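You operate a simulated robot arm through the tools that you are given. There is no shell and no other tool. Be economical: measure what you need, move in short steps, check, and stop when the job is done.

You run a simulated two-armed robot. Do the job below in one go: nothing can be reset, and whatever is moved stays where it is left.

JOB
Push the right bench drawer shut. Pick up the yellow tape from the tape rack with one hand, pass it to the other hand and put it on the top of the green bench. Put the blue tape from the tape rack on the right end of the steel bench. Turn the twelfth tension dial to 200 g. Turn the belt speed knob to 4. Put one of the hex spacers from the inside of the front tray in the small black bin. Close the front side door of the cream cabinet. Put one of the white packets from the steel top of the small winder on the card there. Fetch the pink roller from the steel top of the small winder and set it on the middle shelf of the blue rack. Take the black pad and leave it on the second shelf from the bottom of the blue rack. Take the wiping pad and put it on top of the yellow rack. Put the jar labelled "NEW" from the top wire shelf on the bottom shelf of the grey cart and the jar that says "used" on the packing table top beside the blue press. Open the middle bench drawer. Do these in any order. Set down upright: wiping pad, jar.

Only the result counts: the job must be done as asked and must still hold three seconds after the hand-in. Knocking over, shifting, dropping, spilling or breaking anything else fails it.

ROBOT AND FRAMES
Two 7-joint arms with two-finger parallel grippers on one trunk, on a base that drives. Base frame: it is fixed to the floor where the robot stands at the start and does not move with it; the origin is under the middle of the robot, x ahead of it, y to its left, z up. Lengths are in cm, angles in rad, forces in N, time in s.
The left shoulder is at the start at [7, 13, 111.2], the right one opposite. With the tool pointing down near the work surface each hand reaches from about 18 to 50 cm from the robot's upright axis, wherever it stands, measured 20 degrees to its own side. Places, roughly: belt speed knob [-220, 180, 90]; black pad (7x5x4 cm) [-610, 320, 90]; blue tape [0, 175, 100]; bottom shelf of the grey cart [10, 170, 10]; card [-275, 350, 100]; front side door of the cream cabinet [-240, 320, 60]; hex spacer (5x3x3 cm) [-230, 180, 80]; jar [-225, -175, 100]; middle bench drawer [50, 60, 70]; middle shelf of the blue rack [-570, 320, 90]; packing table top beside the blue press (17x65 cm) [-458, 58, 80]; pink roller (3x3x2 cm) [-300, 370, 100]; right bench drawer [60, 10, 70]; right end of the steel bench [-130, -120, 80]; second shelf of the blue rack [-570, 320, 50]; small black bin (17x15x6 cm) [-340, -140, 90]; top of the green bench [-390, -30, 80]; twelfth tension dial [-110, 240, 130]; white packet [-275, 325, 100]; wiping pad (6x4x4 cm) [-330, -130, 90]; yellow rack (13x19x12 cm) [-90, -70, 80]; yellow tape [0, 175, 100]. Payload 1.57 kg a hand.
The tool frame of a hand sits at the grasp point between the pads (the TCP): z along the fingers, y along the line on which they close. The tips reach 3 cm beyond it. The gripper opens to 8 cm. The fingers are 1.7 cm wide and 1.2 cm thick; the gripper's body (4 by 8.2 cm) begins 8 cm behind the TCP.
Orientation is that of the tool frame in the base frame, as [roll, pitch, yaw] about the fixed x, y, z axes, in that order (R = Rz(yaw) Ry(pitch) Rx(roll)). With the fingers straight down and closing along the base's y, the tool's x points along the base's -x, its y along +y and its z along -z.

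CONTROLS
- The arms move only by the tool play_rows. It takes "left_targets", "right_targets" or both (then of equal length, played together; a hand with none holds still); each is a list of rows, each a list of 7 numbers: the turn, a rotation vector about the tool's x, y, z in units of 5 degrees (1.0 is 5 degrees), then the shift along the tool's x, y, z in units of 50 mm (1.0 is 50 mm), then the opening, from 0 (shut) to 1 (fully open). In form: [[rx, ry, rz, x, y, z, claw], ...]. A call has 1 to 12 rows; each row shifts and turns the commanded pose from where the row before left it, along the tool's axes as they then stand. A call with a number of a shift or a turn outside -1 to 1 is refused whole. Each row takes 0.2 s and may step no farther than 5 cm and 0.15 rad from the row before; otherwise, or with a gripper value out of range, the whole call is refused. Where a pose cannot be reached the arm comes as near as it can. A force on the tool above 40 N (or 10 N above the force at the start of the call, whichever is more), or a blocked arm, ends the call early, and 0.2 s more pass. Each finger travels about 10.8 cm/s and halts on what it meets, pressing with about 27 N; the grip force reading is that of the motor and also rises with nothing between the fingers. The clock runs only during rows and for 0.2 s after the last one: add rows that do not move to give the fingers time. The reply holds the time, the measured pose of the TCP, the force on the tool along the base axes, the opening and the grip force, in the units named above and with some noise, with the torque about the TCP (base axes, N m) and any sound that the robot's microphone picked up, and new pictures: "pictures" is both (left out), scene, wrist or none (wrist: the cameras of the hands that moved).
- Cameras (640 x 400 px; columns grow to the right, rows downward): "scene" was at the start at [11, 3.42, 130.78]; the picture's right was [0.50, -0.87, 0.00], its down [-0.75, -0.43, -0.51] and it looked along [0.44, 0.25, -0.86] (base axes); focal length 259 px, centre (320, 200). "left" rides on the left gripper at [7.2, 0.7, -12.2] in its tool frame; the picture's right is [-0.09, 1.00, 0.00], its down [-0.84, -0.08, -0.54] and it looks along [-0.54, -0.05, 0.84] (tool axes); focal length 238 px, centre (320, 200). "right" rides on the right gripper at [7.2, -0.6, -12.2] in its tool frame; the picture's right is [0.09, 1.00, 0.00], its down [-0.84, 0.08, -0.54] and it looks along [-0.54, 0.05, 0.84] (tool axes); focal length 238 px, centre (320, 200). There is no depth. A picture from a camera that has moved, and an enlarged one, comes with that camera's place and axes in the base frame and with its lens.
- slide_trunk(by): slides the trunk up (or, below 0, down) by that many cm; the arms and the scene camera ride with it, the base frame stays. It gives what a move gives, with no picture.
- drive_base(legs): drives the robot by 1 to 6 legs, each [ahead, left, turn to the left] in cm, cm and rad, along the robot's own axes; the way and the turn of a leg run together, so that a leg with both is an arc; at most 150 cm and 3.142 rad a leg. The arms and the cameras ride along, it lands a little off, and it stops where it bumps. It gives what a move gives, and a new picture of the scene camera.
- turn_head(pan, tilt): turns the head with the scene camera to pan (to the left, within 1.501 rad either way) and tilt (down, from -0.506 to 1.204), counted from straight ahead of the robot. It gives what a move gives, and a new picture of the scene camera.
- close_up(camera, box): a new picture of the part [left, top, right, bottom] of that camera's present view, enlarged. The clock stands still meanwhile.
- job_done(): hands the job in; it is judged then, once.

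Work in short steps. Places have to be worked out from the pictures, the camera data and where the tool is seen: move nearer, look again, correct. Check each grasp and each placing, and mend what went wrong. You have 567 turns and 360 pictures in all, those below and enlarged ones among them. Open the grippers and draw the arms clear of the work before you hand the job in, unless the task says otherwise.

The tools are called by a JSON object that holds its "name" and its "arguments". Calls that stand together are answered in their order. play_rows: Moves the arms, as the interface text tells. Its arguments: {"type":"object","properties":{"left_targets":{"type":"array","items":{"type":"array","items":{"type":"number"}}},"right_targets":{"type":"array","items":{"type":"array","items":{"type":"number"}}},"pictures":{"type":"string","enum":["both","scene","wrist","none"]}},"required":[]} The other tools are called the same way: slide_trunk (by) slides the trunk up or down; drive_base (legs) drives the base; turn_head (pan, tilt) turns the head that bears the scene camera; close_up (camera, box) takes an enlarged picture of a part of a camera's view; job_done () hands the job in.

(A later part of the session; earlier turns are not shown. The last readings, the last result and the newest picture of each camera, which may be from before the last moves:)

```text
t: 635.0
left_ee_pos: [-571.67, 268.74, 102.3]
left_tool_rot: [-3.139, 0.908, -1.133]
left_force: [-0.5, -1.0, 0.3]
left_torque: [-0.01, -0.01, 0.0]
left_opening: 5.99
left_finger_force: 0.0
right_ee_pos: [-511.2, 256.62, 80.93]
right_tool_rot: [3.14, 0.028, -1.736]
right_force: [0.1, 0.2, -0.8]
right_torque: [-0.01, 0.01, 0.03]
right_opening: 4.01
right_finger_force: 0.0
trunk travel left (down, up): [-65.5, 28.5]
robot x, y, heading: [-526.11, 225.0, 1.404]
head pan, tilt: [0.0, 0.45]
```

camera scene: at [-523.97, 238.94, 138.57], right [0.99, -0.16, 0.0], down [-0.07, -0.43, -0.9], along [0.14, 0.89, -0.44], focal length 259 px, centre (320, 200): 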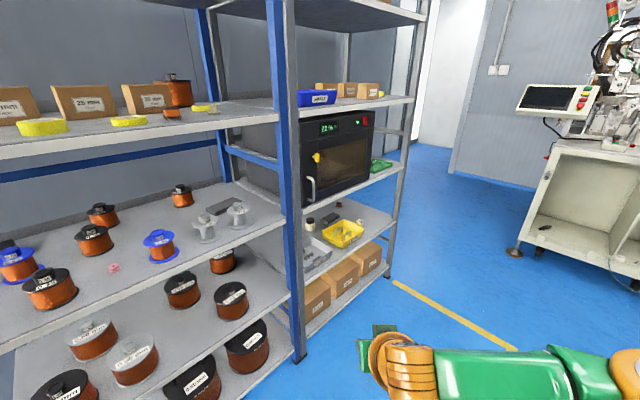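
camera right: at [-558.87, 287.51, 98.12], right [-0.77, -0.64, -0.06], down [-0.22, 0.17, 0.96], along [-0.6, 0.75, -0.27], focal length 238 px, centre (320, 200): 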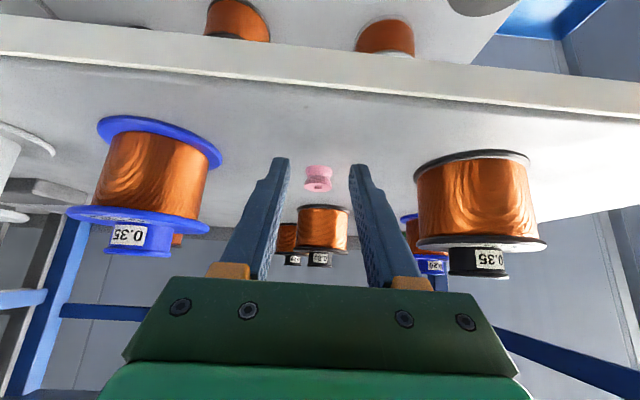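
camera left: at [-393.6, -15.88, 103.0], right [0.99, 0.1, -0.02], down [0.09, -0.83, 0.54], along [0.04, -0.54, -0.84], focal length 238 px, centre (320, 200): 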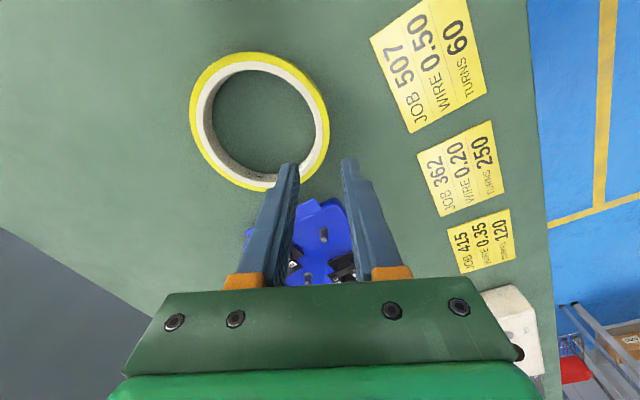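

I drive about halfway (diagonally) so the left hand just enters the shelf opening, and check with its wrist camera.

{"name": "drive_base", "arguments": {"legs": [[17.7, 19.3, 0]]}}

{"name": "close_up", "arguments": {"camera": "left", "box": [0, 0, 640, 400]}}

```text
t: 636.9
left_ee_pos: [-587.8, 289.29, 102.43]
left_tool_rot: [-3.14, 0.91, -1.131]
left_force: [-0.7, -0.5, 0.8]
left_torque: [0.01, -0.01, 0.01]
left_opening: 5.99
left_finger_force: 0.1
right_ee_pos: [-527.23, 277.06, 81.15]
right_tool_rot: [3.141, 0.029, -1.735]
right_force: [0.3, -0.2, 0.8]
right_torque: [-0.02, 0.03, 0.0]
right_opening: 4.02
right_finger_force: 0.0
trunk travel left (down, up): [-65.5, 28.5]
robot x, y, heading: [-542.56, 245.42, 1.412]
head pan, tilt: [0.0, 0.45]
camera scene: at [-539.95, 259.49, 126.08], right [0.99, -0.16, 0.0], down [-0.07, -0.43, -0.9], along [0.14, 0.89, -0.43], focal length 259 px, centre (320, 200)
```

scene: 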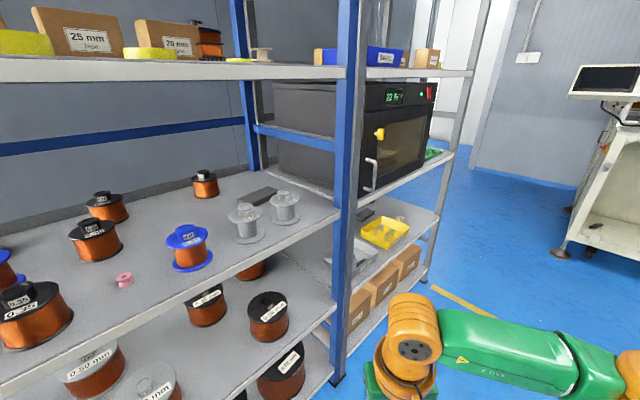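

```text
1.00 times, centred on (320, 200) of left (not enlarged: the box is as wide or as high as the picture)
camera zoom: at [-582.38, 276.27, 104.12], right [-0.93, -0.37, 0.07], down [0.03, 0.11, 0.99], along [-0.37, 0.92, -0.09], focal length 238 px, centre (320, 200)
```

zoom: 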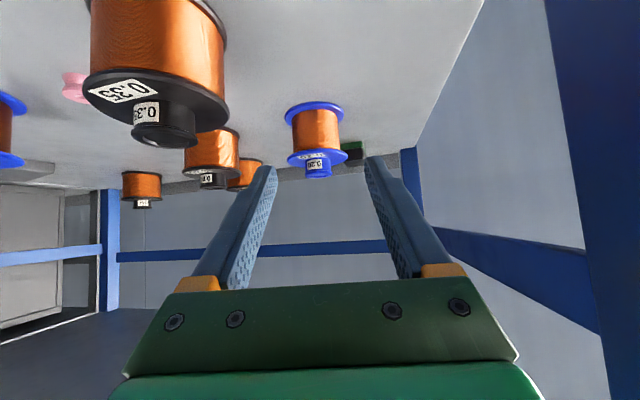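

The pad is visible just behind the blue spool; my fingers are at a height to clear the spool (cap z≈98.8). I move the right hand away from the rack, then drive in the rest of the way.

{"name": "play_rows", "arguments": {"right_targets": [[0, 0, 0, 0.6, -0.7, 0, 0.5], [0, 0, 0, 0.6, -0.7, 0, 0.5], [0, 0, 0, 0, 0, 0, 0.5]], "pictures": "none"}}

{"name": "drive_base", "arguments": {"legs": [[21.3, 23.3, 0]]}}

{"name": "close_up", "arguments": {"camera": "left", "box": [0, 0, 640, 400]}}

```text
t: 637.7
left_ee_pos: [-587.78, 289.48, 102.31]
left_tool_rot: [-3.137, 0.908, -1.133]
left_force: [-0.5, 0.9, 0.0]
left_torque: [0.01, 0.01, -0.04]
left_opening: 6.0
left_finger_force: 0.1
right_ee_pos: [-521.43, 270.12, 81.04]
right_tool_rot: [3.142, 0.027, -1.734]
right_force: [-0.7, -0.1, 0.0]
right_torque: [-0.03, -0.04, -0.02]
right_opening: 4.0
right_finger_force: 0.1
trunk travel left (down, up): [-65.5, 28.5]
robot x, y, heading: [-542.18, 245.38, 1.409]
head pan, tilt: [0.0, 0.45]
```

```text
t: 639.5
left_ee_pos: [-594.11, 320.57, 93.25]
left_tool_rot: [-2.787, 0.84, -1.153]
left_force: [32.5, -75.7, 76.8]
left_torque: [-0.93, 1.41, 2.0]
left_opening: 4.29
left_finger_force: 0.0
right_ee_pos: [-532.07, 290.29, 82.36]
right_tool_rot: [-2.821, 0.076, -2.054]
right_force: [-1.6, 1.5, 0.3]
right_torque: [-0.11, -0.17, -0.03]
right_opening: 4.0
right_finger_force: 0.0
trunk travel left (down, up): [-65.5, 28.5]
robot x, y, heading: [-556.64, 267.16, 1.305]
head pan, tilt: [0.0, 0.45]
stopped in leg 1: the robot was blocked; the commanded pose is now the measured one
camera scene: at [-549.25, 279.2, 126.27], right [0.97, -0.26, -0.03], down [-0.14, -0.41, -0.9], along [0.22, 0.88, -0.43], focal length 259 px, centre (320, 200)
```

scene: 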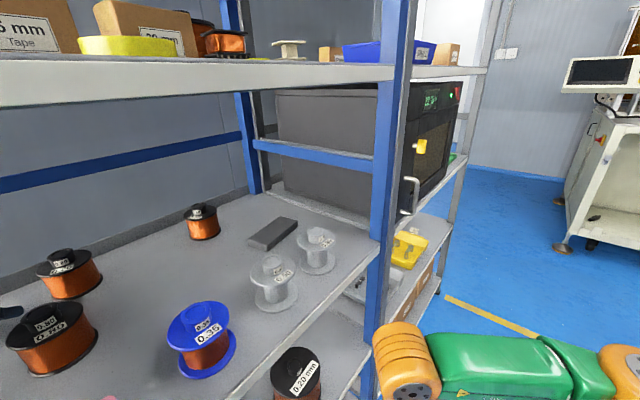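

```text
1.00 times, centred on (320, 200) of left (not enlarged: the box is as wide or as high as the picture)
camera zoom: at [-593.25, 306.62, 95.27], right [-0.98, -0.09, -0.16], down [-0.17, 0.1, 0.98], along [-0.07, 0.99, -0.11], focal length 238 px, centre (320, 200)
```

zoom: 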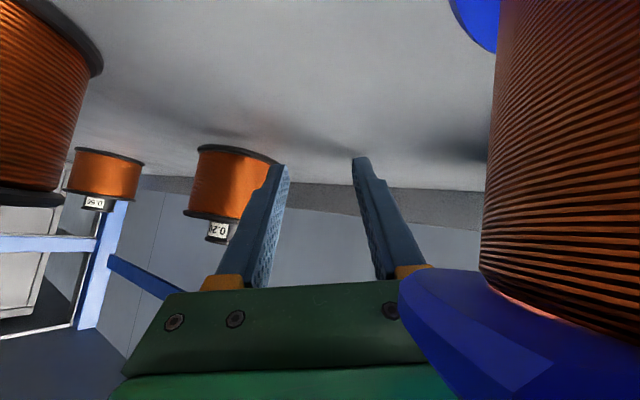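

The drive was blocked (probably my arm against the rack post) and the left hand got deflected. I hold still one moment and read the forces.

{"name": "play_rows", "arguments": {"left_targets": [[0, 0, 0, 0, 0, 0, 0.55], [0, 0, 0, 0, 0, 0, 0.55]], "pictures": "none"}}

{"name": "turn_head", "arguments": {"pan": 0.9, "tilt": 0.45}}

```text
t: 639.8
left_ee_pos: [-600.69, 319.14, 93.05]
left_tool_rot: [-2.848, 0.845, -1.135]
left_force: [5.9, -12.1, 22.1]
left_torque: [-0.18, 0.64, 0.44]
left_opening: 3.93
left_finger_force: 0.1
right_ee_pos: [-536.64, 290.84, 81.98]
right_tool_rot: [-2.853, 0.061, -1.921]
right_force: [2.8, 0.0, -0.1]
right_torque: [0.02, 0.18, -0.01]
right_opening: 4.02
right_finger_force: 0.0
trunk travel left (down, up): [-65.5, 28.5]
robot x, y, heading: [-557.56, 266.01, 1.327]
head pan, tilt: [0.0, 0.45]
stopped in row 1 (left hand): the arm was blocked; the commanded pose is now the measured one
```

```text
t: 641.0
left_ee_pos: [-600.46, 319.36, 93.11]
left_tool_rot: [-2.86, 0.841, -1.143]
left_force: [-0.1, -0.4, 1.8]
left_torque: [-0.03, 0.0, 0.0]
left_opening: 4.37
left_finger_force: 0.0
right_ee_pos: [-536.11, 291.27, 81.76]
right_tool_rot: [-2.857, 0.056, -1.92]
right_force: [-0.9, -0.6, 0.2]
right_torque: [0.02, -0.03, 0.02]
right_opening: 4.02
right_finger_force: 0.2
trunk travel left (down, up): [-65.5, 28.5]
robot x, y, heading: [-557.65, 266.17, 1.334]
head pan, tilt: [0.901, 0.45]
camera scene: at [-560.52, 279.32, 126.02], right [0.79, 0.61, -0.01], down [0.26, -0.35, -0.9], along [-0.56, 0.71, -0.43], focal length 259 px, centre (320, 200)
```

scene: 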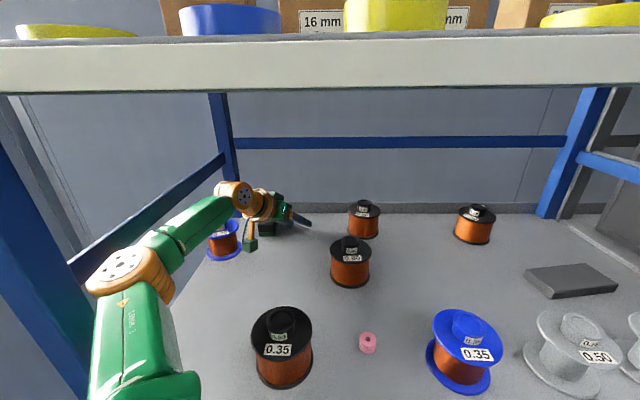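

The blue spool was nudged aside to the left; I will have to put it back. First I look through the left wrist camera for the pad.

{"name": "close_up", "arguments": {"camera": "left", "box": [0, 0, 640, 400]}}

{"name": "close_up", "arguments": {"camera": "scene", "box": [180, 170, 400, 300]}}

```text
1.00 times, centred on (320, 200) of left (not enlarged: the box is as wide or as high as the picture)
camera zoom: at [-598.48, 305.45, 95.37], right [-0.98, -0.15, -0.12], down [-0.13, 0.11, 0.99], along [-0.14, 0.98, -0.13], focal length 238 px, centre (320, 200)
```

zoom: 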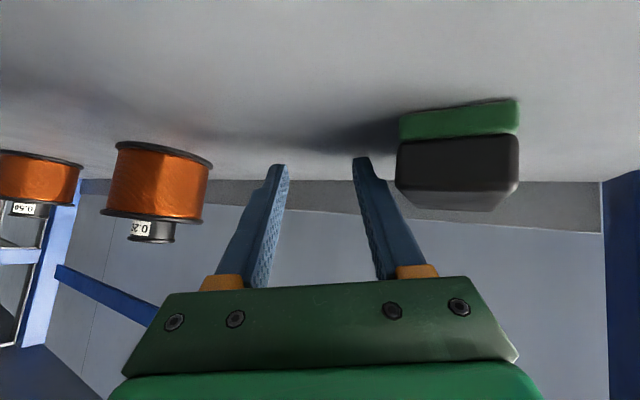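

```text
2.91 times, centred on (290, 235) of scene
camera zoom: at [-560.52, 279.32, 126.02], right [0.79, 0.61, -0.01], down [0.26, -0.35, -0.9], along [-0.56, 0.71, -0.43], focal length 753 px, centre (407, 98)
```

zoom: 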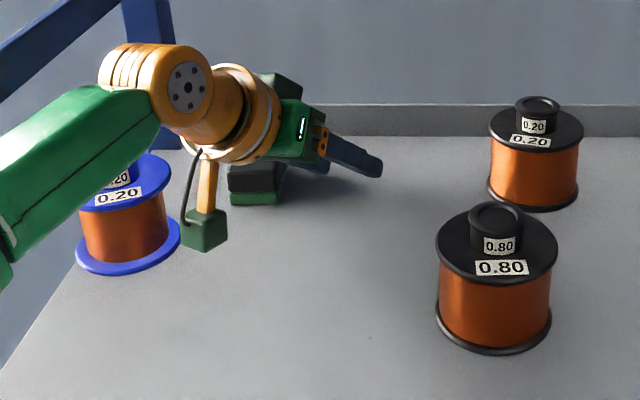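

The pad (black with a green face) is untouched at its place, just left of my hand; the spool now stands away from it. I raise the hand 6 cm and straighten its orientation.

{"name": "play_rows", "arguments": {"left_targets": [[0, 0, 0, -0.447, -0.11, -0.384, 0.55], [0, 0, 0, -0.447, -0.11, -0.384, 0.6], [-0.84, -0.145, -0.356, 0, 0, 0, 0.7], [-0.84, -0.145, -0.356, 0, 0, 0, 0.8], [-0.84, -0.145, -0.356, 0, 0, 0, 0.8], [-0.84, -0.145, -0.356, 0, 0, 0, 0.8], [-0.84, -0.145, -0.356, 0, 0, 0, 0.8], [-0.84, -0.145, -0.356, 0, 0, 0, 0.8], [-0.84, -0.145, -0.356, 0, 0, 0, 0.8], [-0.84, -0.145, -0.356, 0, 0, 0, 0.8], [0, 0, 0, 0, 0, 0, 0.8]], "pictures": "wrist"}}

```text
t: 643.4
left_ee_pos: [-601.62, 318.57, 99.1]
left_tool_rot: [-3.117, 0.903, -0.721]
left_force: [-0.1, -0.8, -0.2]
left_torque: [-0.01, 0.0, 0.0]
left_opening: 6.41
left_finger_force: 0.1
right_ee_pos: [-537.15, 290.77, 82.38]
right_tool_rot: [-2.849, 0.07, -1.917]
right_force: [-0.6, -0.1, 0.6]
right_torque: [-0.03, -0.05, -0.03]
right_opening: 4.03
right_finger_force: 0.1
trunk travel left (down, up): [-65.5, 28.5]
robot x, y, heading: [-557.9, 266.32, 1.327]
head pan, tilt: [0.901, 0.45]
camera left: at [-591.62, 308.57, 100.9], right [-0.71, -0.7, 0.06], down [-0.03, 0.11, 0.99], along [-0.7, 0.71, -0.1], focal length 238 px, centre (320, 200)
```

left: 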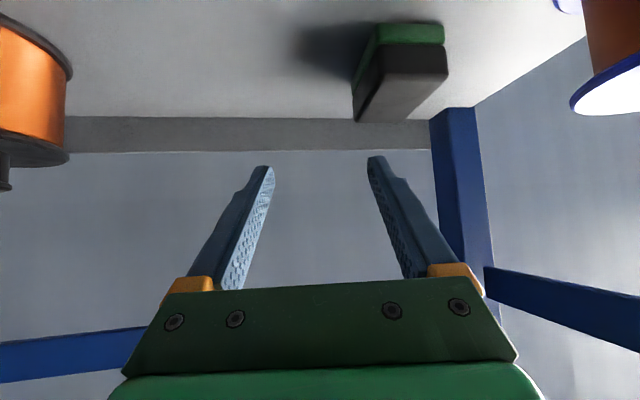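

Very good view: pad ahead-left, spool clear. I move 4.9 left and 3.1 forward above it and check.

{"name": "play_rows", "arguments": {"left_targets": [[0, 0, 0, -0.19, 0.49, 0.244, 0.85], [0, 0, 0, -0.19, 0.49, 0.244, 0.85], [0, 0, 0, 0, 0, 0, 0.85]], "pictures": "wrist"}}

```text
t: 644.2
left_ee_pos: [-607.32, 317.06, 98.97]
left_tool_rot: [-3.118, 0.902, -0.722]
left_force: [0.1, 0.2, 0.3]
left_torque: [0.01, -0.01, -0.02]
left_opening: 6.79
left_finger_force: 0.0
right_ee_pos: [-537.03, 290.81, 82.25]
right_tool_rot: [-2.85, 0.067, -1.92]
right_force: [-0.1, 0.0, -0.4]
right_torque: [0.0, 0.03, 0.0]
right_opening: 3.99
right_finger_force: 0.2
trunk travel left (down, up): [-65.5, 28.5]
robot x, y, heading: [-557.62, 266.22, 1.333]
head pan, tilt: [0.901, 0.45]
camera left: at [-597.23, 307.06, 100.82], right [-0.71, -0.7, 0.06], down [-0.03, 0.11, 0.99], along [-0.7, 0.71, -0.1], focal length 238 px, centre (320, 200)
```

left: 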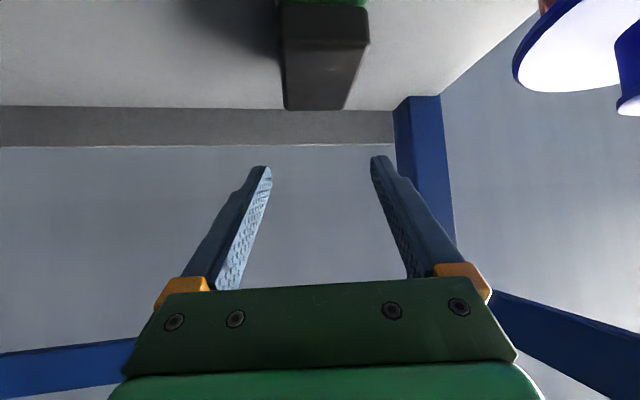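

Laterally centred on the pad. I lower 6.2 cm and close.

{"name": "play_rows", "arguments": {"left_targets": [[0, 0, 0, 0.33, 0, 0.259, 0.85], [0, 0, 0, 0.33, 0, 0.259, 0.85], [0, 0, 0, 0.31, 0, 0.24, 0.85], [0, 0, 0, 0, 0, 0, 0.85], [0, 0, 0, 0, 0, 0, 0.4], [0, 0, 0, 0, 0, 0, 0.4], [0, 0, 0, 0, 0, 0, 0.4]], "pictures": "wrist"}}

```text
t: 645.8
left_ee_pos: [-607.09, 317.11, 92.7]
left_tool_rot: [-3.117, 0.904, -0.723]
left_force: [0.0, -0.1, 0.5]
left_torque: [-0.03, 0.0, 0.03]
left_opening: 4.14
left_finger_force: 26.8
right_ee_pos: [-537.05, 290.77, 82.16]
right_tool_rot: [-2.85, 0.071, -1.918]
right_force: [-0.4, -0.4, 0.4]
right_torque: [0.0, -0.02, 0.0]
right_opening: 3.99
right_finger_force: 0.1
trunk travel left (down, up): [-65.5, 28.5]
robot x, y, heading: [-557.93, 266.44, 1.33]
head pan, tilt: [0.901, 0.45]
camera left: at [-597.13, 307.1, 94.64], right [-0.71, -0.7, 0.06], down [-0.03, 0.11, 0.99], along [-0.7, 0.71, -0.1], focal length 238 px, centre (320, 200)
```

left: 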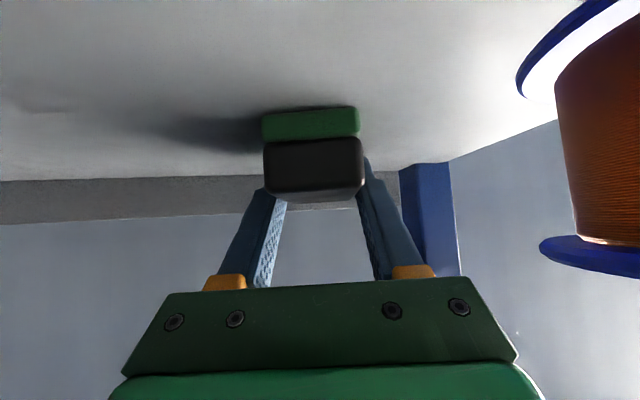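

The pad is gripped. I lift 8 cm and withdraw from the shelf with the base.

{"name": "play_rows", "arguments": {"left_targets": [[0, 0, 0, -0.42, 0, -0.329, 0.4], [0, 0, 0, -0.42, 0, -0.329, 0.4], [0, 0, 0, -0.42, 0, -0.329, 0.4], [0, 0, 0, 0, 0, 0, 0.4]], "pictures": "none"}}

{"name": "drive_base", "arguments": {"legs": [[-20, -23, 0], [-20, -23, 0]]}}

```text
t: 646.8
left_ee_pos: [-607.26, 317.24, 100.82]
left_tool_rot: [-3.117, 0.901, -0.723]
left_force: [-0.6, 0.7, -0.4]
left_torque: [0.01, 0.01, 0.04]
left_opening: 4.16
left_finger_force: 27.0
right_ee_pos: [-537.16, 290.73, 82.31]
right_tool_rot: [-2.849, 0.068, -1.917]
right_force: [0.2, 0.9, 0.5]
right_torque: [0.03, 0.0, 0.02]
right_opening: 3.99
right_finger_force: 0.1
trunk travel left (down, up): [-65.5, 28.5]
robot x, y, heading: [-557.6, 265.92, 1.329]
head pan, tilt: [0.901, 0.45]
```

```text
t: 650.5
left_ee_pos: [-572.25, 267.16, 100.72]
left_tool_rot: [-3.116, 0.904, -0.719]
left_force: [-0.1, -0.2, -0.4]
left_torque: [0.05, -0.02, -0.01]
left_opening: 4.13
left_finger_force: 26.9
right_ee_pos: [-501.94, 241.07, 82.18]
right_tool_rot: [-2.848, 0.07, -1.917]
right_force: [-0.2, 0.5, -0.2]
right_torque: [0.01, -0.01, -0.02]
right_opening: 3.99
right_finger_force: 0.1
trunk travel left (down, up): [-65.5, 28.5]
robot x, y, heading: [-522.33, 216.43, 1.335]
head pan, tilt: [0.901, 0.45]
camera scene: at [-526.87, 228.66, 126.06], right [0.79, 0.62, 0.0], down [0.27, -0.34, -0.9], along [-0.56, 0.71, -0.44], focal length 259 px, centre (320, 200)
```

scene: 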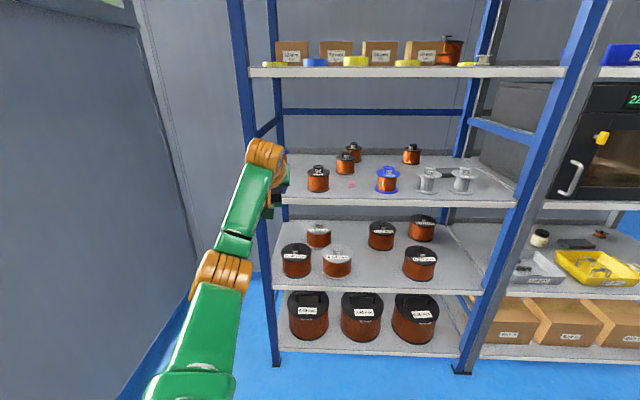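

The pad is out. The second shelf (z≈49.5) has a free gap at its front middle (≈[-560,310]). I lower the trunk 44 cm, shift sideways, and enter part-way.

{"name": "slide_trunk", "arguments": {"by": -40}}

{"name": "slide_trunk", "arguments": {"by": -3}}

{"name": "drive_base", "arguments": {"legs": [[26.2, -22.8, 0], [9, 10.5, 0]]}}

{"name": "close_up", "arguments": {"camera": "left", "box": [0, 0, 640, 400]}}

```text
t: 654.4
left_ee_pos: [-572.18, 267.21, 60.81]
left_tool_rot: [-3.117, 0.902, -0.719]
left_force: [0.0, 0.0, -0.6]
left_torque: [0.02, -0.01, -0.01]
left_opening: 4.13
left_finger_force: 27.4
right_ee_pos: [-502.01, 241.0, 42.29]
right_tool_rot: [-2.847, 0.069, -1.916]
right_force: [-0.8, 0.8, -0.2]
right_torque: [0.02, -0.01, -0.02]
right_opening: 3.99
right_finger_force: 0.0
trunk travel left (down, up): [-25.5, 68.5]
robot x, y, heading: [-522.65, 216.64, 1.334]
head pan, tilt: [0.901, 0.45]
```

```text
t: 655.1
left_ee_pos: [-572.29, 267.22, 57.78]
left_tool_rot: [-3.116, 0.904, -0.718]
left_force: [-0.6, 0.0, -0.4]
left_torque: [0.01, -0.02, 0.02]
left_opening: 4.17
left_finger_force: 27.1
right_ee_pos: [-502.03, 241.06, 39.4]
right_tool_rot: [-2.848, 0.07, -1.917]
right_force: [0.3, 0.2, 0.2]
right_torque: [-0.02, 0.01, -0.02]
right_opening: 3.99
right_finger_force: 0.0
trunk travel left (down, up): [-22.5, 71.5]
robot x, y, heading: [-522.63, 216.45, 1.337]
head pan, tilt: [0.901, 0.45]
```

```text
t: 658.3
left_ee_pos: [-552.17, 298.67, 57.85]
left_tool_rot: [-3.117, 0.903, -0.718]
left_force: [0.3, -0.2, -0.2]
left_torque: [0.0, -0.04, -0.01]
left_opening: 4.13
left_finger_force: 27.1
right_ee_pos: [-481.94, 272.67, 39.32]
right_tool_rot: [-2.848, 0.068, -1.917]
right_force: [0.1, -0.6, 0.0]
right_torque: [-0.01, 0.0, 0.0]
right_opening: 3.99
right_finger_force: 0.1
trunk travel left (down, up): [-22.5, 71.5]
robot x, y, heading: [-503.0, 247.93, 1.342]
head pan, tilt: [0.901, 0.45]
camera scene: at [-506.74, 260.08, 83.06], right [0.79, 0.62, 0.0], down [0.27, -0.34, -0.9], along [-0.56, 0.71, -0.44], focal length 259 px, centre (320, 200)
```

scene: 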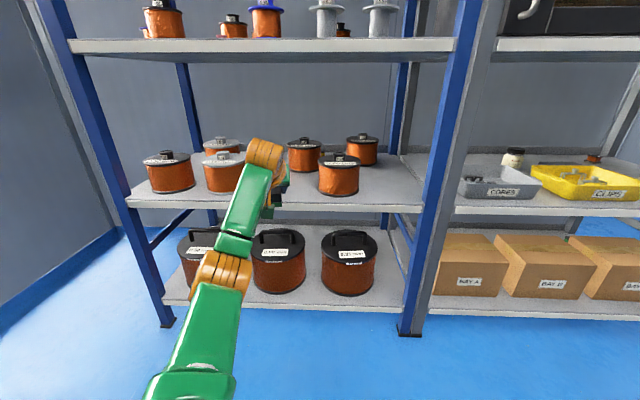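

```text
1.00 times, centred on (320, 200) of left (not enlarged: the box is as wide or as high as the picture)
camera zoom: at [-542.14, 288.65, 59.61], right [-0.71, -0.7, 0.06], down [-0.03, 0.11, 0.99], along [-0.7, 0.71, -0.1], focal length 238 px, centre (320, 200)
```

zoom: 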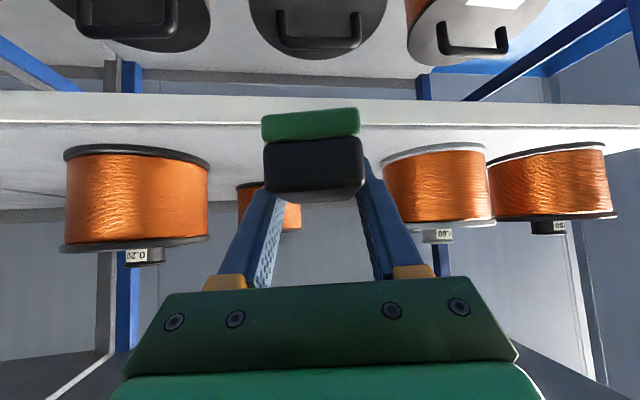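

The gap is clear on both sides of the pad. I drive the remaining 12.4 cm inward.

{"name": "drive_base", "arguments": {"legs": [[8.2, 9.3, 0]]}}

{"name": "play_rows", "arguments": {"left_targets": [[0, 0, 0, 0.157, 0, 0.123, 0.4], [0, 0, 0, 0.157, 0, 0.123, 0.4], [0, 0, 0, 0.157, 0, 0.123, 0.4], [0, 0, 0, 0.08, 0, 0.06, 0.4], [0, 0, 0, 0.08, 0, 0.06, 0.4], [0, 0, 0, 0, 0, 0, 0.4]], "pictures": "wrist"}}

```text
t: 659.5
left_ee_pos: [-559.24, 308.78, 57.76]
left_tool_rot: [-3.117, 0.902, -0.718]
left_force: [-0.7, 0.8, -1.0]
left_torque: [0.02, -0.03, -0.02]
left_opening: 4.14
left_finger_force: 26.9
right_ee_pos: [-488.99, 282.69, 39.22]
right_tool_rot: [-2.848, 0.069, -1.915]
right_force: [0.6, -0.5, 0.4]
right_torque: [0.01, 0.03, 0.0]
right_opening: 4.01
right_finger_force: 0.1
trunk travel left (down, up): [-22.5, 71.5]
robot x, y, heading: [-509.3, 257.83, 1.331]
head pan, tilt: [0.901, 0.45]
camera scene: at [-513.86, 270.22, 83.06], right [0.79, 0.62, 0.0], down [0.27, -0.34, -0.9], along [-0.56, 0.71, -0.44], focal length 259 px, centre (320, 200)
```

scene: 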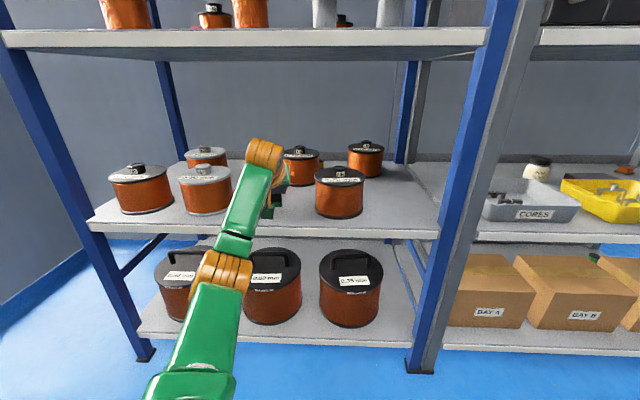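

```text
t: 660.9
left_ee_pos: [-559.01, 308.56, 54.47]
left_tool_rot: [-3.114, 0.916, -0.713]
left_force: [-7.2, 7.8, 26.5]
left_torque: [-0.16, 0.58, -0.23]
left_opening: 4.16
left_finger_force: 27.1
right_ee_pos: [-488.78, 282.62, 39.27]
right_tool_rot: [-2.857, 0.073, -1.916]
right_force: [0.5, -0.2, 0.4]
right_torque: [0.02, -0.01, 0.0]
right_opening: 3.97
right_finger_force: 0.0
trunk travel left (down, up): [-22.5, 71.5]
robot x, y, heading: [-509.51, 257.87, 1.332]
head pan, tilt: [0.901, 0.45]
camera left: at [-549.02, 298.64, 56.19], right [-0.71, -0.7, 0.06], down [-0.02, 0.1, 0.99], along [-0.7, 0.71, -0.08], focal length 238 px, centre (320, 200)
```

left: 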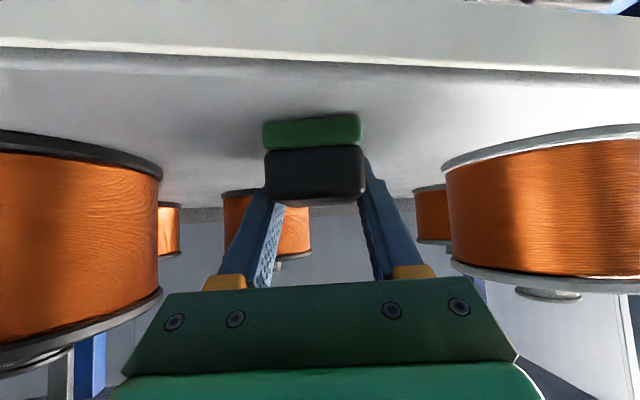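

Contact with the second shelf. I ease up a hair, open, lift the fingers and withdraw.

{"name": "play_rows", "arguments": {"left_targets": [[0, 0, 0, -0.03, 0, -0.025, 0.45], [0, 0, 0, 0, 0, 0, 0.75], [0, 0, 0, 0, 0, 0, 0.8], [0, 0, 0, 0, 0, 0, 0.8], [0, 0, 0, -0.394, 0, -0.309, 0.8], [0, 0, 0, -0.394, 0, -0.309, 0.8], [0, 0, 0, -0.394, 0, -0.309, 0.8]], "pictures": "wrist"}}

```text
t: 662.5
left_ee_pos: [-559.33, 308.65, 61.54]
left_tool_rot: [-3.117, 0.902, -0.717]
left_force: [-0.1, -0.3, -0.1]
left_torque: [-0.02, 0.0, 0.0]
left_opening: 6.42
left_finger_force: 0.0
right_ee_pos: [-489.02, 282.82, 39.29]
right_tool_rot: [-2.85, 0.068, -1.915]
right_force: [-0.4, -0.3, -0.5]
right_torque: [0.0, 0.0, 0.0]
right_opening: 3.99
right_finger_force: 0.1
trunk travel left (down, up): [-22.5, 71.5]
robot x, y, heading: [-509.33, 257.87, 1.342]
head pan, tilt: [0.901, 0.45]
camera left: at [-549.3, 298.71, 63.36], right [-0.71, -0.7, 0.06], down [-0.03, 0.11, 0.99], along [-0.7, 0.71, -0.1], focal length 238 px, centre (320, 200)
```

left: 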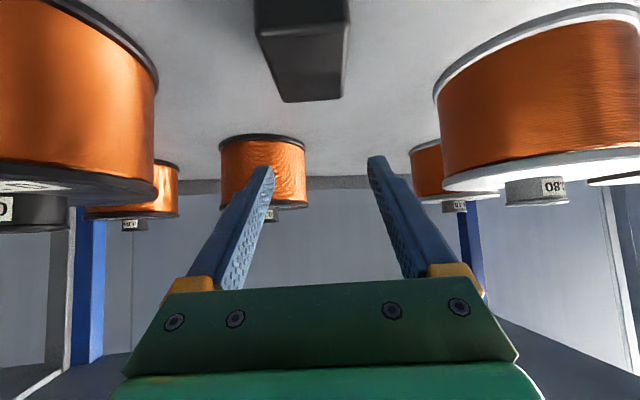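

The pad lies on the second shelf. Now I must put the nudged blue spool back. I withdraw, raise the trunk, turn square to the rack, retract the left hand, and set up the right hand.

{"name": "drive_base", "arguments": {"legs": [[-27, -31, 0], [0, 0, 0.85]]}}

{"name": "slide_trunk", "arguments": {"by": 40}}

{"name": "slide_trunk", "arguments": {"by": 25}}

{"name": "play_rows", "arguments": {"left_targets": [[0, 0, 0, 0.555, 0, -0.708, 0.5], [0, 0, 0, 0.555, 0, -0.708, 0.5], [0, 0, 0, 0.555, 0, -0.708, 0.5], [0, 0, 0, 0.555, 0, -0.708, 0.5]], "right_targets": [[-0.84, 0.2, -0.33, 0, 0, 0, 0.6], [-0.84, 0.2, -0.33, 0, 0, 0, 0.6], [-0.84, 0.2, -0.33, 0, 0, 0, 0.6], [-0.84, 0.2, -0.33, 0, 0, 0, 0.6]], "pictures": "none"}}

{"name": "turn_head", "arguments": {"pan": 0.0, "tilt": 0.45}}

```text
t: 667.3
left_ee_pos: [-556.35, 220.84, 61.55]
left_tool_rot: [-3.117, 0.902, 0.134]
left_force: [0.3, -0.6, -0.3]
left_torque: [-0.01, -0.02, 0.0]
left_opening: 6.41
left_finger_force: 0.1
right_ee_pos: [-490.55, 256.42, 39.28]
right_tool_rot: [-2.849, 0.069, -1.062]
right_force: [-0.3, 0.4, 0.3]
right_torque: [-0.02, 0.0, 0.01]
right_opening: 4.01
right_finger_force: 0.1
trunk travel left (down, up): [-22.5, 71.5]
robot x, y, heading: [-485.37, 224.83, 2.192]
head pan, tilt: [0.901, 0.45]
camera scene: at [-497.39, 229.47, 83.07], right [0.05, 1.0, 0.0], down [0.43, -0.02, -0.9], along [-0.9, 0.05, -0.44], focal length 259 px, centre (320, 200)
```

scene: 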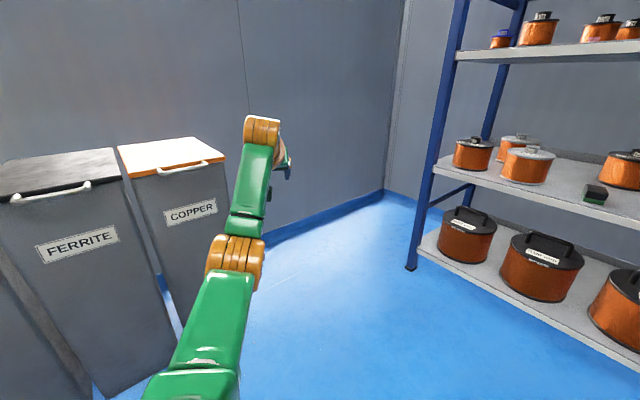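

```text
t: 671.1
left_ee_pos: [-556.36, 220.74, 101.57]
left_tool_rot: [-3.119, 0.903, 0.134]
left_force: [0.0, 0.3, -0.2]
left_torque: [-0.02, -0.02, 0.0]
left_opening: 6.4
left_finger_force: 0.0
right_ee_pos: [-490.5, 256.42, 79.23]
right_tool_rot: [-2.848, 0.07, -1.063]
right_force: [0.2, 0.2, -0.5]
right_torque: [0.0, 0.0, 0.0]
right_opening: 3.98
right_finger_force: 0.0
trunk travel left (down, up): [-62.5, 31.5]
robot x, y, heading: [-485.75, 224.83, 2.185]
head pan, tilt: [0.901, 0.45]
```

```text
t: 673.7
left_ee_pos: [-556.4, 220.72, 126.54]
left_tool_rot: [-3.116, 0.902, 0.135]
left_force: [0.2, 0.3, -0.4]
left_torque: [0.03, 0.0, -0.01]
left_opening: 6.4
left_finger_force: 0.0
right_ee_pos: [-490.59, 256.56, 104.27]
right_tool_rot: [-2.85, 0.07, -1.063]
right_force: [-0.4, 0.0, -0.8]
right_torque: [0.0, 0.01, -0.03]
right_opening: 4.01
right_finger_force: 0.1
trunk travel left (down, up): [-87.5, 6.5]
robot x, y, heading: [-485.59, 224.82, 2.188]
head pan, tilt: [0.901, 0.45]
```

```text
t: 674.7
left_ee_pos: [-541.75, 224.47, 125.21]
left_tool_rot: [3.093, 0.877, 0.049]
left_force: [0.9, -1.4, 0.3]
left_torque: [0.06, -0.04, -0.06]
left_opening: 4.0
left_finger_force: 0.0
left hand out of reach, approached as far as the arm can: row 3, 4
right_ee_pos: [-490.47, 256.68, 104.2]
right_tool_rot: [3.141, -0.019, -0.957]
right_force: [-0.3, 0.7, -1.0]
right_torque: [-0.04, 0.02, -0.02]
right_opening: 4.81
right_finger_force: 0.0
trunk travel left (down, up): [-87.5, 6.5]
robot x, y, heading: [-485.61, 224.9, 2.191]
head pan, tilt: [0.901, 0.45]
```

```text
t: 675.9
left_ee_pos: [-541.98, 224.35, 125.55]
left_tool_rot: [3.101, 0.88, 0.055]
left_force: [0.2, 0.2, -0.4]
left_torque: [0.01, 0.03, -0.01]
left_opening: 3.99
left_finger_force: 0.0
right_ee_pos: [-490.63, 256.57, 104.29]
right_tool_rot: [-3.138, -0.017, -0.959]
right_force: [0.1, -0.1, -0.8]
right_torque: [0.0, 0.01, -0.02]
right_opening: 4.81
right_finger_force: 0.0
trunk travel left (down, up): [-87.5, 6.5]
robot x, y, heading: [-485.45, 225.18, 2.19]
head pan, tilt: [0.0, 0.45]
camera scene: at [-493.55, 236.49, 148.07], right [0.81, 0.58, 0.0], down [0.25, -0.35, -0.9], along [-0.52, 0.73, -0.44], focal length 259 px, centre (320, 200)
```

scene: 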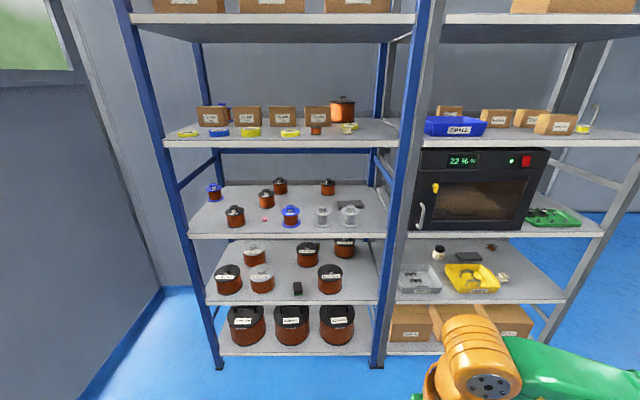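

The black pad shows on the second shelf and the roller on the middle one. The displaced blue spool stands at ≈[-607,303.5]; its original place was ≈[-593.8,304.5]. I extend and slant the right hand 60°.

{"name": "play_rows", "arguments": {"right_targets": [[0, 0, 0, -0.7, 0.3, 0, 0.8], [0, 0, 0, -0.7, 0.3, 0, 0.8], [0, -1, 0, -0.6, 0.2, 0, 0.8], [0, -1, 0, 0, 0, 0, 0.8], [0, -1, 0, 0, 0, 0, 0.8], [0, -1, 0, 0, 0, 0, 0.8], [0, -1, 0, 0, 0, 0, 0.8], [0, -1, 0, 0, 0, 0, 0.8], [0, -1, 0, 0, 0, 0, 0.8], [0, -1, 0, 0, 0, 0, 0.8], [0, -1, 0, 0, 0, 0, 0.8], [0, -1, 0, 0, 0, 0, 0.8]], "pictures": "none"}}

{"name": "play_rows", "arguments": {"right_targets": [[0, -1, 0, -0.3, 0, 0.5, 0.8], [0, -1, 0, -0.3, 0, 0.5, 0.8], [0, 0, 0, -0.3, 0, 0.5, 0.8], [0, 0, 0, 0, 0, 0, 0.8]], "pictures": "none"}}

```text
t: 678.5
left_ee_pos: [-542.01, 224.18, 126.87]
left_tool_rot: [-3.12, 0.911, 0.112]
left_force: [0.1, -0.2, 0.0]
left_torque: [0.04, 0.02, 0.0]
left_opening: 4.01
left_finger_force: 0.1
right_ee_pos: [-499.63, 262.18, 104.11]
right_tool_rot: [-3.14, 0.857, -0.958]
right_force: [0.7, 0.8, 1.1]
right_torque: [-0.04, 0.02, 0.0]
right_opening: 6.4
right_finger_force: 0.0
trunk travel left (down, up): [-87.5, 6.5]
robot x, y, heading: [-485.48, 225.34, 2.186]
head pan, tilt: [0.0, 0.45]
```

```text
t: 679.5
left_ee_pos: [-541.81, 224.0, 126.88]
left_tool_rot: [-3.119, 0.913, 0.112]
left_force: [-0.5, -0.3, 0.5]
left_torque: [-0.02, -0.01, 0.04]
left_opening: 3.98
left_finger_force: 0.0
right_ee_pos: [-504.46, 269.53, 103.17]
right_tool_rot: [-3.141, 1.03, -0.958]
right_force: [0.8, 0.3, 0.2]
right_torque: [0.0, 0.04, -0.01]
right_opening: 6.39
right_finger_force: 0.2
trunk travel left (down, up): [-87.5, 6.5]
robot x, y, heading: [-485.44, 224.71, 2.19]
head pan, tilt: [0.0, 0.45]
```

I drive round: 40 ahead, 62 left, 22 ahead, so the right hand faces the displaced spool, and look.

{"name": "drive_base", "arguments": {"legs": [[40, 0, 0], [0, 62.5, 0], [20, 0, 0]]}}

{"name": "close_up", "arguments": {"camera": "right", "box": [0, 0, 640, 400]}}

```text
t: 684.9
left_ee_pos: [-612.43, 221.77, 126.89]
left_tool_rot: [-3.116, 0.91, 0.15]
left_force: [-0.7, -0.6, -0.8]
left_torque: [-0.01, -0.01, -0.03]
left_opening: 3.98
left_finger_force: 0.0
right_ee_pos: [-576.78, 268.38, 103.44]
right_tool_rot: [-3.134, 1.03, -0.922]
right_force: [-0.4, -0.2, 0.1]
right_torque: [0.01, 0.01, 0.0]
right_opening: 6.4
right_finger_force: 0.0
trunk travel left (down, up): [-87.5, 6.5]
robot x, y, heading: [-555.93, 224.81, 2.226]
head pan, tilt: [0.0, 0.45]
stopped in leg 2: the robot was blocked; the commanded pose is now the measured one
camera scene: at [-564.68, 235.89, 148.08], right [0.79, 0.61, 0.0], down [0.27, -0.34, -0.9], along [-0.55, 0.71, -0.43], focal length 259 px, centre (320, 200)
```

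scene: 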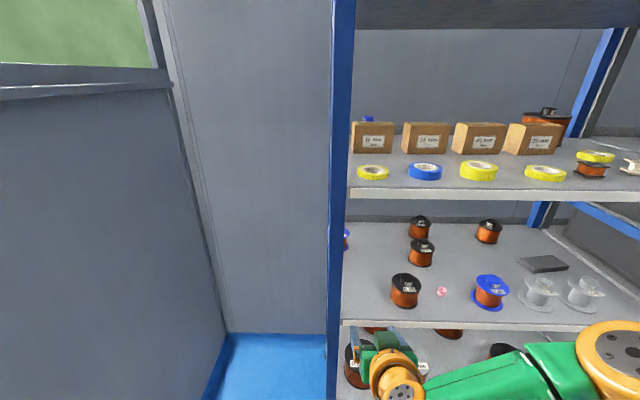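

```text
1.00 times, centred on (320, 200) of right (not enlarged: the box is as wide or as high as the picture)
camera zoom: at [-567.75, 257.66, 103.37], right [-0.77, -0.64, -0.08], down [-0.04, -0.08, 1.0], along [-0.64, 0.77, 0.03], focal length 238 px, centre (320, 200)
```

zoom: 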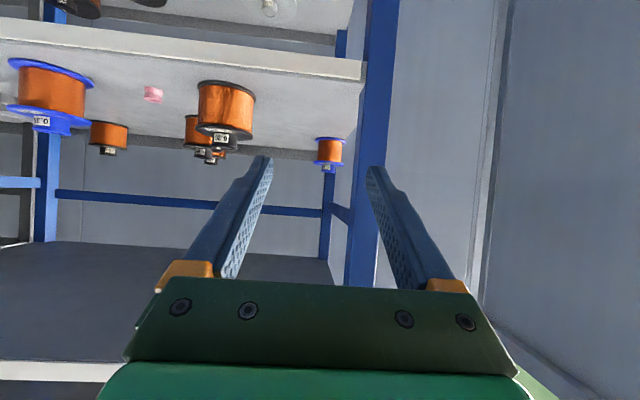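

The hand should come in slanted from the right past the post. I shift right/ahead, yaw the hand 16° left, and lower a little.

{"name": "drive_base", "arguments": {"legs": [[13, -7.5, -0.035]]}}

{"name": "play_rows", "arguments": {"right_targets": [[-0.69, 0, -0.395, 0, 0, 0, 0.75], [-0.69, 0, -0.395, 0, 0, 0, 0.75], [-0.69, 0, -0.395, 0, 0, 0, 0.75], [-0.69, 0, -0.395, 0, 0, 0, 0.75], [0, 0, 0, 0, 0, 0, 0.75]], "pictures": "none"}}

{"name": "slide_trunk", "arguments": {"by": -4}}

```text
t: 686.3
left_ee_pos: [-614.25, 238.37, 127.01]
left_tool_rot: [-3.113, 0.91, 0.118]
left_force: [-0.1, -0.4, -0.9]
left_torque: [0.01, 0.01, -0.04]
left_opening: 4.0
left_finger_force: 0.0
right_ee_pos: [-576.93, 283.93, 103.46]
right_tool_rot: [-3.134, 1.032, -0.952]
right_force: [0.9, 0.9, 0.1]
right_torque: [-0.01, -0.01, 0.03]
right_opening: 6.39
right_finger_force: 0.1
trunk travel left (down, up): [-87.5, 6.5]
robot x, y, heading: [-557.63, 239.54, 2.192]
head pan, tilt: [0.0, 0.45]
camera scene: at [-565.9, 250.79, 148.11], right [0.81, 0.58, 0.0], down [0.25, -0.35, -0.9], along [-0.52, 0.73, -0.43], focal length 259 px, centre (320, 200)
```

scene: 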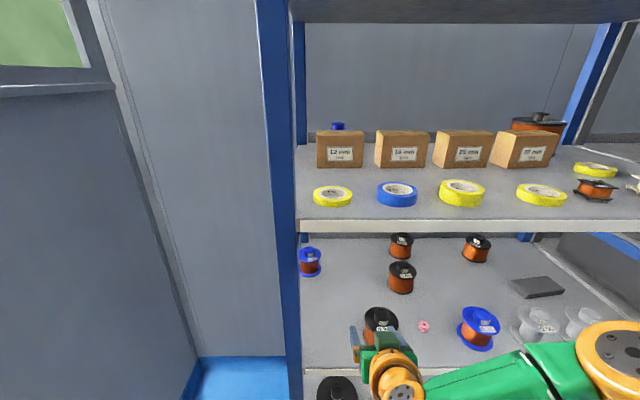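

```text
t: 687.5
left_ee_pos: [-614.25, 238.7, 126.78]
left_tool_rot: [-3.115, 0.912, 0.115]
left_force: [-0.8, 0.8, -0.1]
left_torque: [-0.02, -0.02, -0.01]
left_opening: 4.0
left_finger_force: 0.1
right_ee_pos: [-580.63, 280.83, 105.03]
right_tool_rot: [3.067, 1.011, -0.746]
right_force: [0.0, -0.4, -0.8]
right_torque: [-0.01, -0.01, -0.03]
right_opening: 5.98
right_finger_force: 0.1
right hand out of reach, approached as far as the arm can: row 2, 3, 4
trunk travel left (down, up): [-87.5, 6.5]
robot x, y, heading: [-557.79, 240.04, 2.194]
head pan, tilt: [0.0, 0.45]
```

```text
t: 688.3
left_ee_pos: [-614.21, 238.64, 122.94]
left_tool_rot: [-3.121, 0.913, 0.113]
left_force: [0.1, -0.3, -0.6]
left_torque: [-0.01, 0.01, -0.03]
left_opening: 3.98
left_finger_force: 0.1
right_ee_pos: [-580.68, 280.91, 100.76]
right_tool_rot: [3.065, 1.01, -0.747]
right_force: [0.8, 0.1, -0.2]
right_torque: [-0.04, -0.02, 0.02]
right_opening: 6.0
right_finger_force: 0.2
trunk travel left (down, up): [-83.5, 10.5]
robot x, y, heading: [-557.66, 239.49, 2.189]
head pan, tilt: [0.0, 0.45]
```

The spool is confirmed at [-607,303]. I drive 18 ahead, then reach 17 forward and 5 left with the arm, just above its cap.

{"name": "drive_base", "arguments": {"legs": [[18, 0, 0]]}}

{"name": "play_rows", "arguments": {"right_targets": [[0, 0, 0, -0.3, 0.2, 0.48, 0.75], [0, 0, 0, -0.3, 0.2, 0.48, 0.75], [0, 0, 0, -0.3, 0.2, 0.48, 0.75], [0, 0, 0, -0.3, 0.2, 0.48, 0.75], [0, 0, 0, -0.3, 0.2, 0.48, 0.75], [0, 0, 0, 0, 0, 0, 0.75]], "pictures": "wrist"}}

```text
t: 689.8
left_ee_pos: [-624.61, 253.07, 122.98]
left_tool_rot: [-3.115, 0.913, 0.116]
left_force: [0.6, 0.3, -0.2]
left_torque: [0.05, 0.0, -0.02]
left_opening: 4.01
left_finger_force: 0.1
right_ee_pos: [-590.88, 295.41, 100.96]
right_tool_rot: [3.067, 1.013, -0.747]
right_force: [-0.8, 1.0, 0.6]
right_torque: [0.01, 0.0, -0.02]
right_opening: 6.03
right_finger_force: 0.1
trunk travel left (down, up): [-83.5, 10.5]
robot x, y, heading: [-568.08, 253.97, 2.191]
head pan, tilt: [0.0, 0.45]
camera scene: at [-576.13, 265.52, 144.11], right [0.81, 0.58, 0.0], down [0.25, -0.35, -0.9], along [-0.52, 0.73, -0.43], focal length 259 px, centre (320, 200)
```

scene: 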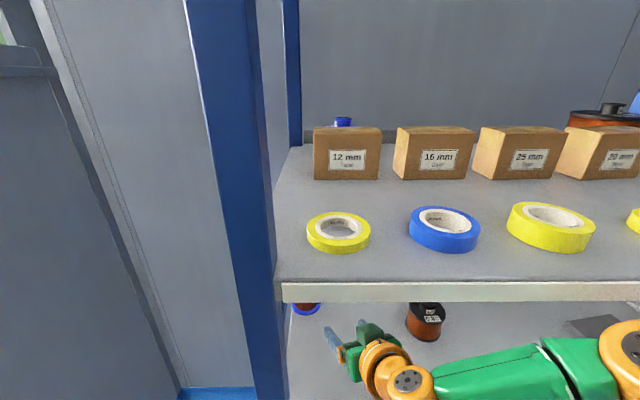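

```text
t: 691.2
left_ee_pos: [-624.65, 253.26, 122.92]
left_tool_rot: [-3.119, 0.911, 0.112]
left_force: [0.1, 0.8, 0.0]
left_torque: [-0.02, 0.02, -0.01]
left_opening: 4.0
left_finger_force: 0.1
right_ee_pos: [-605.15, 300.51, 100.93]
right_tool_rot: [3.067, 1.009, -0.748]
right_force: [-0.3, 0.3, 0.5]
right_torque: [0.03, -0.02, 0.04]
right_opening: 6.02
right_finger_force: 0.0
trunk travel left (down, up): [-83.5, 10.5]
robot x, y, heading: [-568.43, 254.16, 2.193]
head pan, tilt: [0.0, 0.45]
camera right: at [-593.7, 292.22, 101.32], right [-0.59, -0.81, -0.04], down [-0.01, -0.04, 1.0], along [-0.81, 0.59, 0.01], focal length 238 px, centre (320, 200)
```

right: 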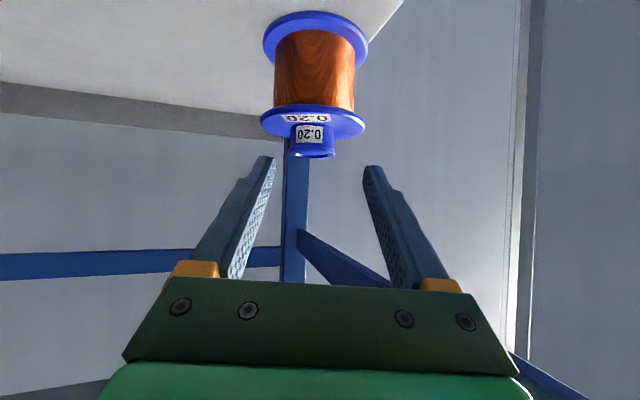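

The spool is right ahead, its cap (2.9 cm) 1.8 cm beyond the TCP. I adjust, lower 2.2 cm and close on the cap.

{"name": "play_rows", "arguments": {"right_targets": [[0, 0, 0, -0.19, -0.08, 0.305, 0.6], [0, 0, 0, 0.187, 0, 0.117, 0.6], [0, 0, 0, 0.187, 0, 0.117, 0.6], [0, 0, 0, 0, 0, 0, 0.6], [0, 0, 0, 0, 0, 0, 0.25], [0, 0, 0, 0, 0, 0, 0.25], [0, 0, 0, 0, 0, 0, 0.25]], "pictures": "wrist"}}

```text
t: 692.8
left_ee_pos: [-624.75, 253.3, 122.93]
left_tool_rot: [-3.119, 0.912, 0.114]
left_force: [-0.2, -0.1, 1.0]
left_torque: [0.0, -0.02, 0.01]
left_opening: 4.0
left_finger_force: 0.1
right_ee_pos: [-606.32, 302.07, 98.88]
right_tool_rot: [3.066, 1.011, -0.748]
right_force: [-0.4, 1.7, 1.9]
right_torque: [0.24, -0.08, 0.0]
right_opening: 3.32
right_finger_force: 26.7
trunk travel left (down, up): [-83.5, 10.5]
robot x, y, heading: [-568.37, 254.33, 2.187]
head pan, tilt: [0.0, 0.45]
camera right: at [-594.95, 293.72, 99.12], right [-0.59, -0.8, -0.04], down [-0.01, -0.04, 1.0], along [-0.81, 0.59, 0.01], focal length 238 px, centre (320, 200)
```

right: 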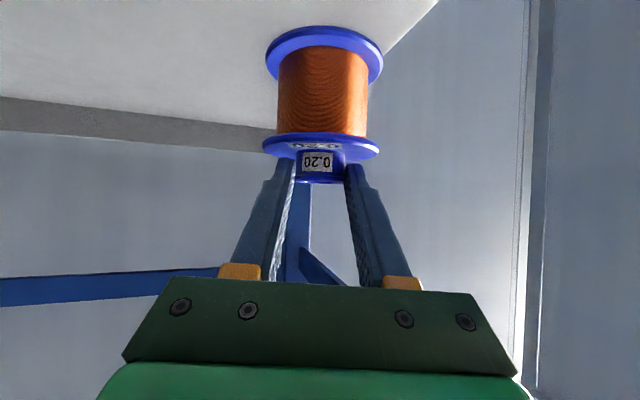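

The cap is gripped. I lift it 6 mm and carry the spool back to its original spot: 7.4 back and 10.3 right.

{"name": "play_rows", "arguments": {"right_targets": [[0, 0, 0, -0.1, 0, -0.064, 0.25], [0, 0, 0, 0.197, -0.515, -0.313, 0.25], [0, 0, 0, 0.197, -0.515, -0.313, 0.25], [0, 0, 0, 0.197, -0.515, -0.313, 0.25], [0, 0, 0, 0.197, -0.515, -0.313, 0.25], [0, 0, 0, 0, 0, 0, 0.25]], "pictures": "wrist"}}

```text
t: 694.2
left_ee_pos: [-624.82, 253.42, 122.87]
left_tool_rot: [-3.121, 0.911, 0.112]
left_force: [-0.1, 0.0, -0.1]
left_torque: [0.0, 0.01, 0.01]
left_opening: 4.01
left_finger_force: 0.0
right_ee_pos: [-594.13, 305.44, 99.04]
right_tool_rot: [3.064, 1.008, -0.748]
right_force: [0.2, 0.7, -2.8]
right_torque: [-0.07, -0.07, -0.01]
right_opening: 3.31
right_finger_force: 27.2
trunk travel left (down, up): [-83.5, 10.5]
robot x, y, heading: [-568.17, 254.49, 2.194]
head pan, tilt: [0.0, 0.45]
camera right: at [-582.78, 297.04, 99.34], right [-0.59, -0.81, -0.04], down [-0.01, -0.04, 1.0], along [-0.81, 0.59, 0.01], focal length 238 px, centre (320, 200)
```

right: 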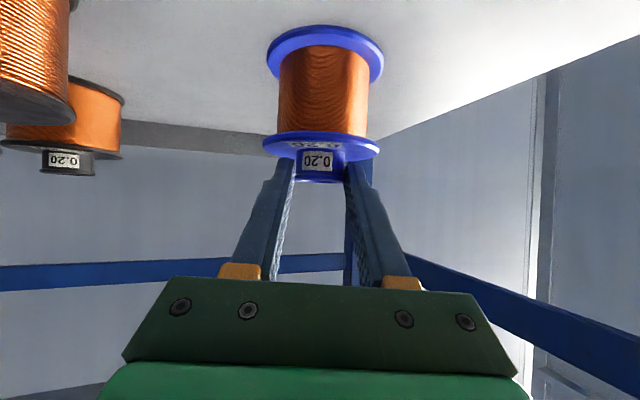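

Nearly exact (1 cm off). I correct, lower until it stands, and release.

{"name": "play_rows", "arguments": {"right_targets": [[0, 0, 0, 0.075, 0.12, -0.12, 0.25], [0, 0, 0, 0.035, 0, 0.022, 0.25], [0, 0, 0, 0.035, 0, 0.022, 0.25], [0, 0, 0, 0, 0, 0, 0.25]], "pictures": "none"}}

```text
t: 695.1
left_ee_pos: [-624.75, 253.28, 122.74]
left_tool_rot: [-3.119, 0.911, 0.113]
left_force: [-0.7, 1.0, -0.2]
left_torque: [0.01, -0.02, 0.0]
left_opening: 3.99
left_finger_force: 0.1
right_ee_pos: [-594.12, 304.55, 99.04]
right_tool_rot: [3.068, 1.016, -0.747]
right_force: [0.6, -1.2, 1.2]
right_torque: [-0.08, -0.2, -0.04]
right_opening: 3.28
right_finger_force: 27.0
trunk travel left (down, up): [-83.5, 10.5]
robot x, y, heading: [-568.35, 254.46, 2.197]
head pan, tilt: [0.0, 0.45]
stopped in row 4 (right hand): the force on the tool passed its limit at 42 N (the readings are from after the stop); the commanded pose is now the measured one
```

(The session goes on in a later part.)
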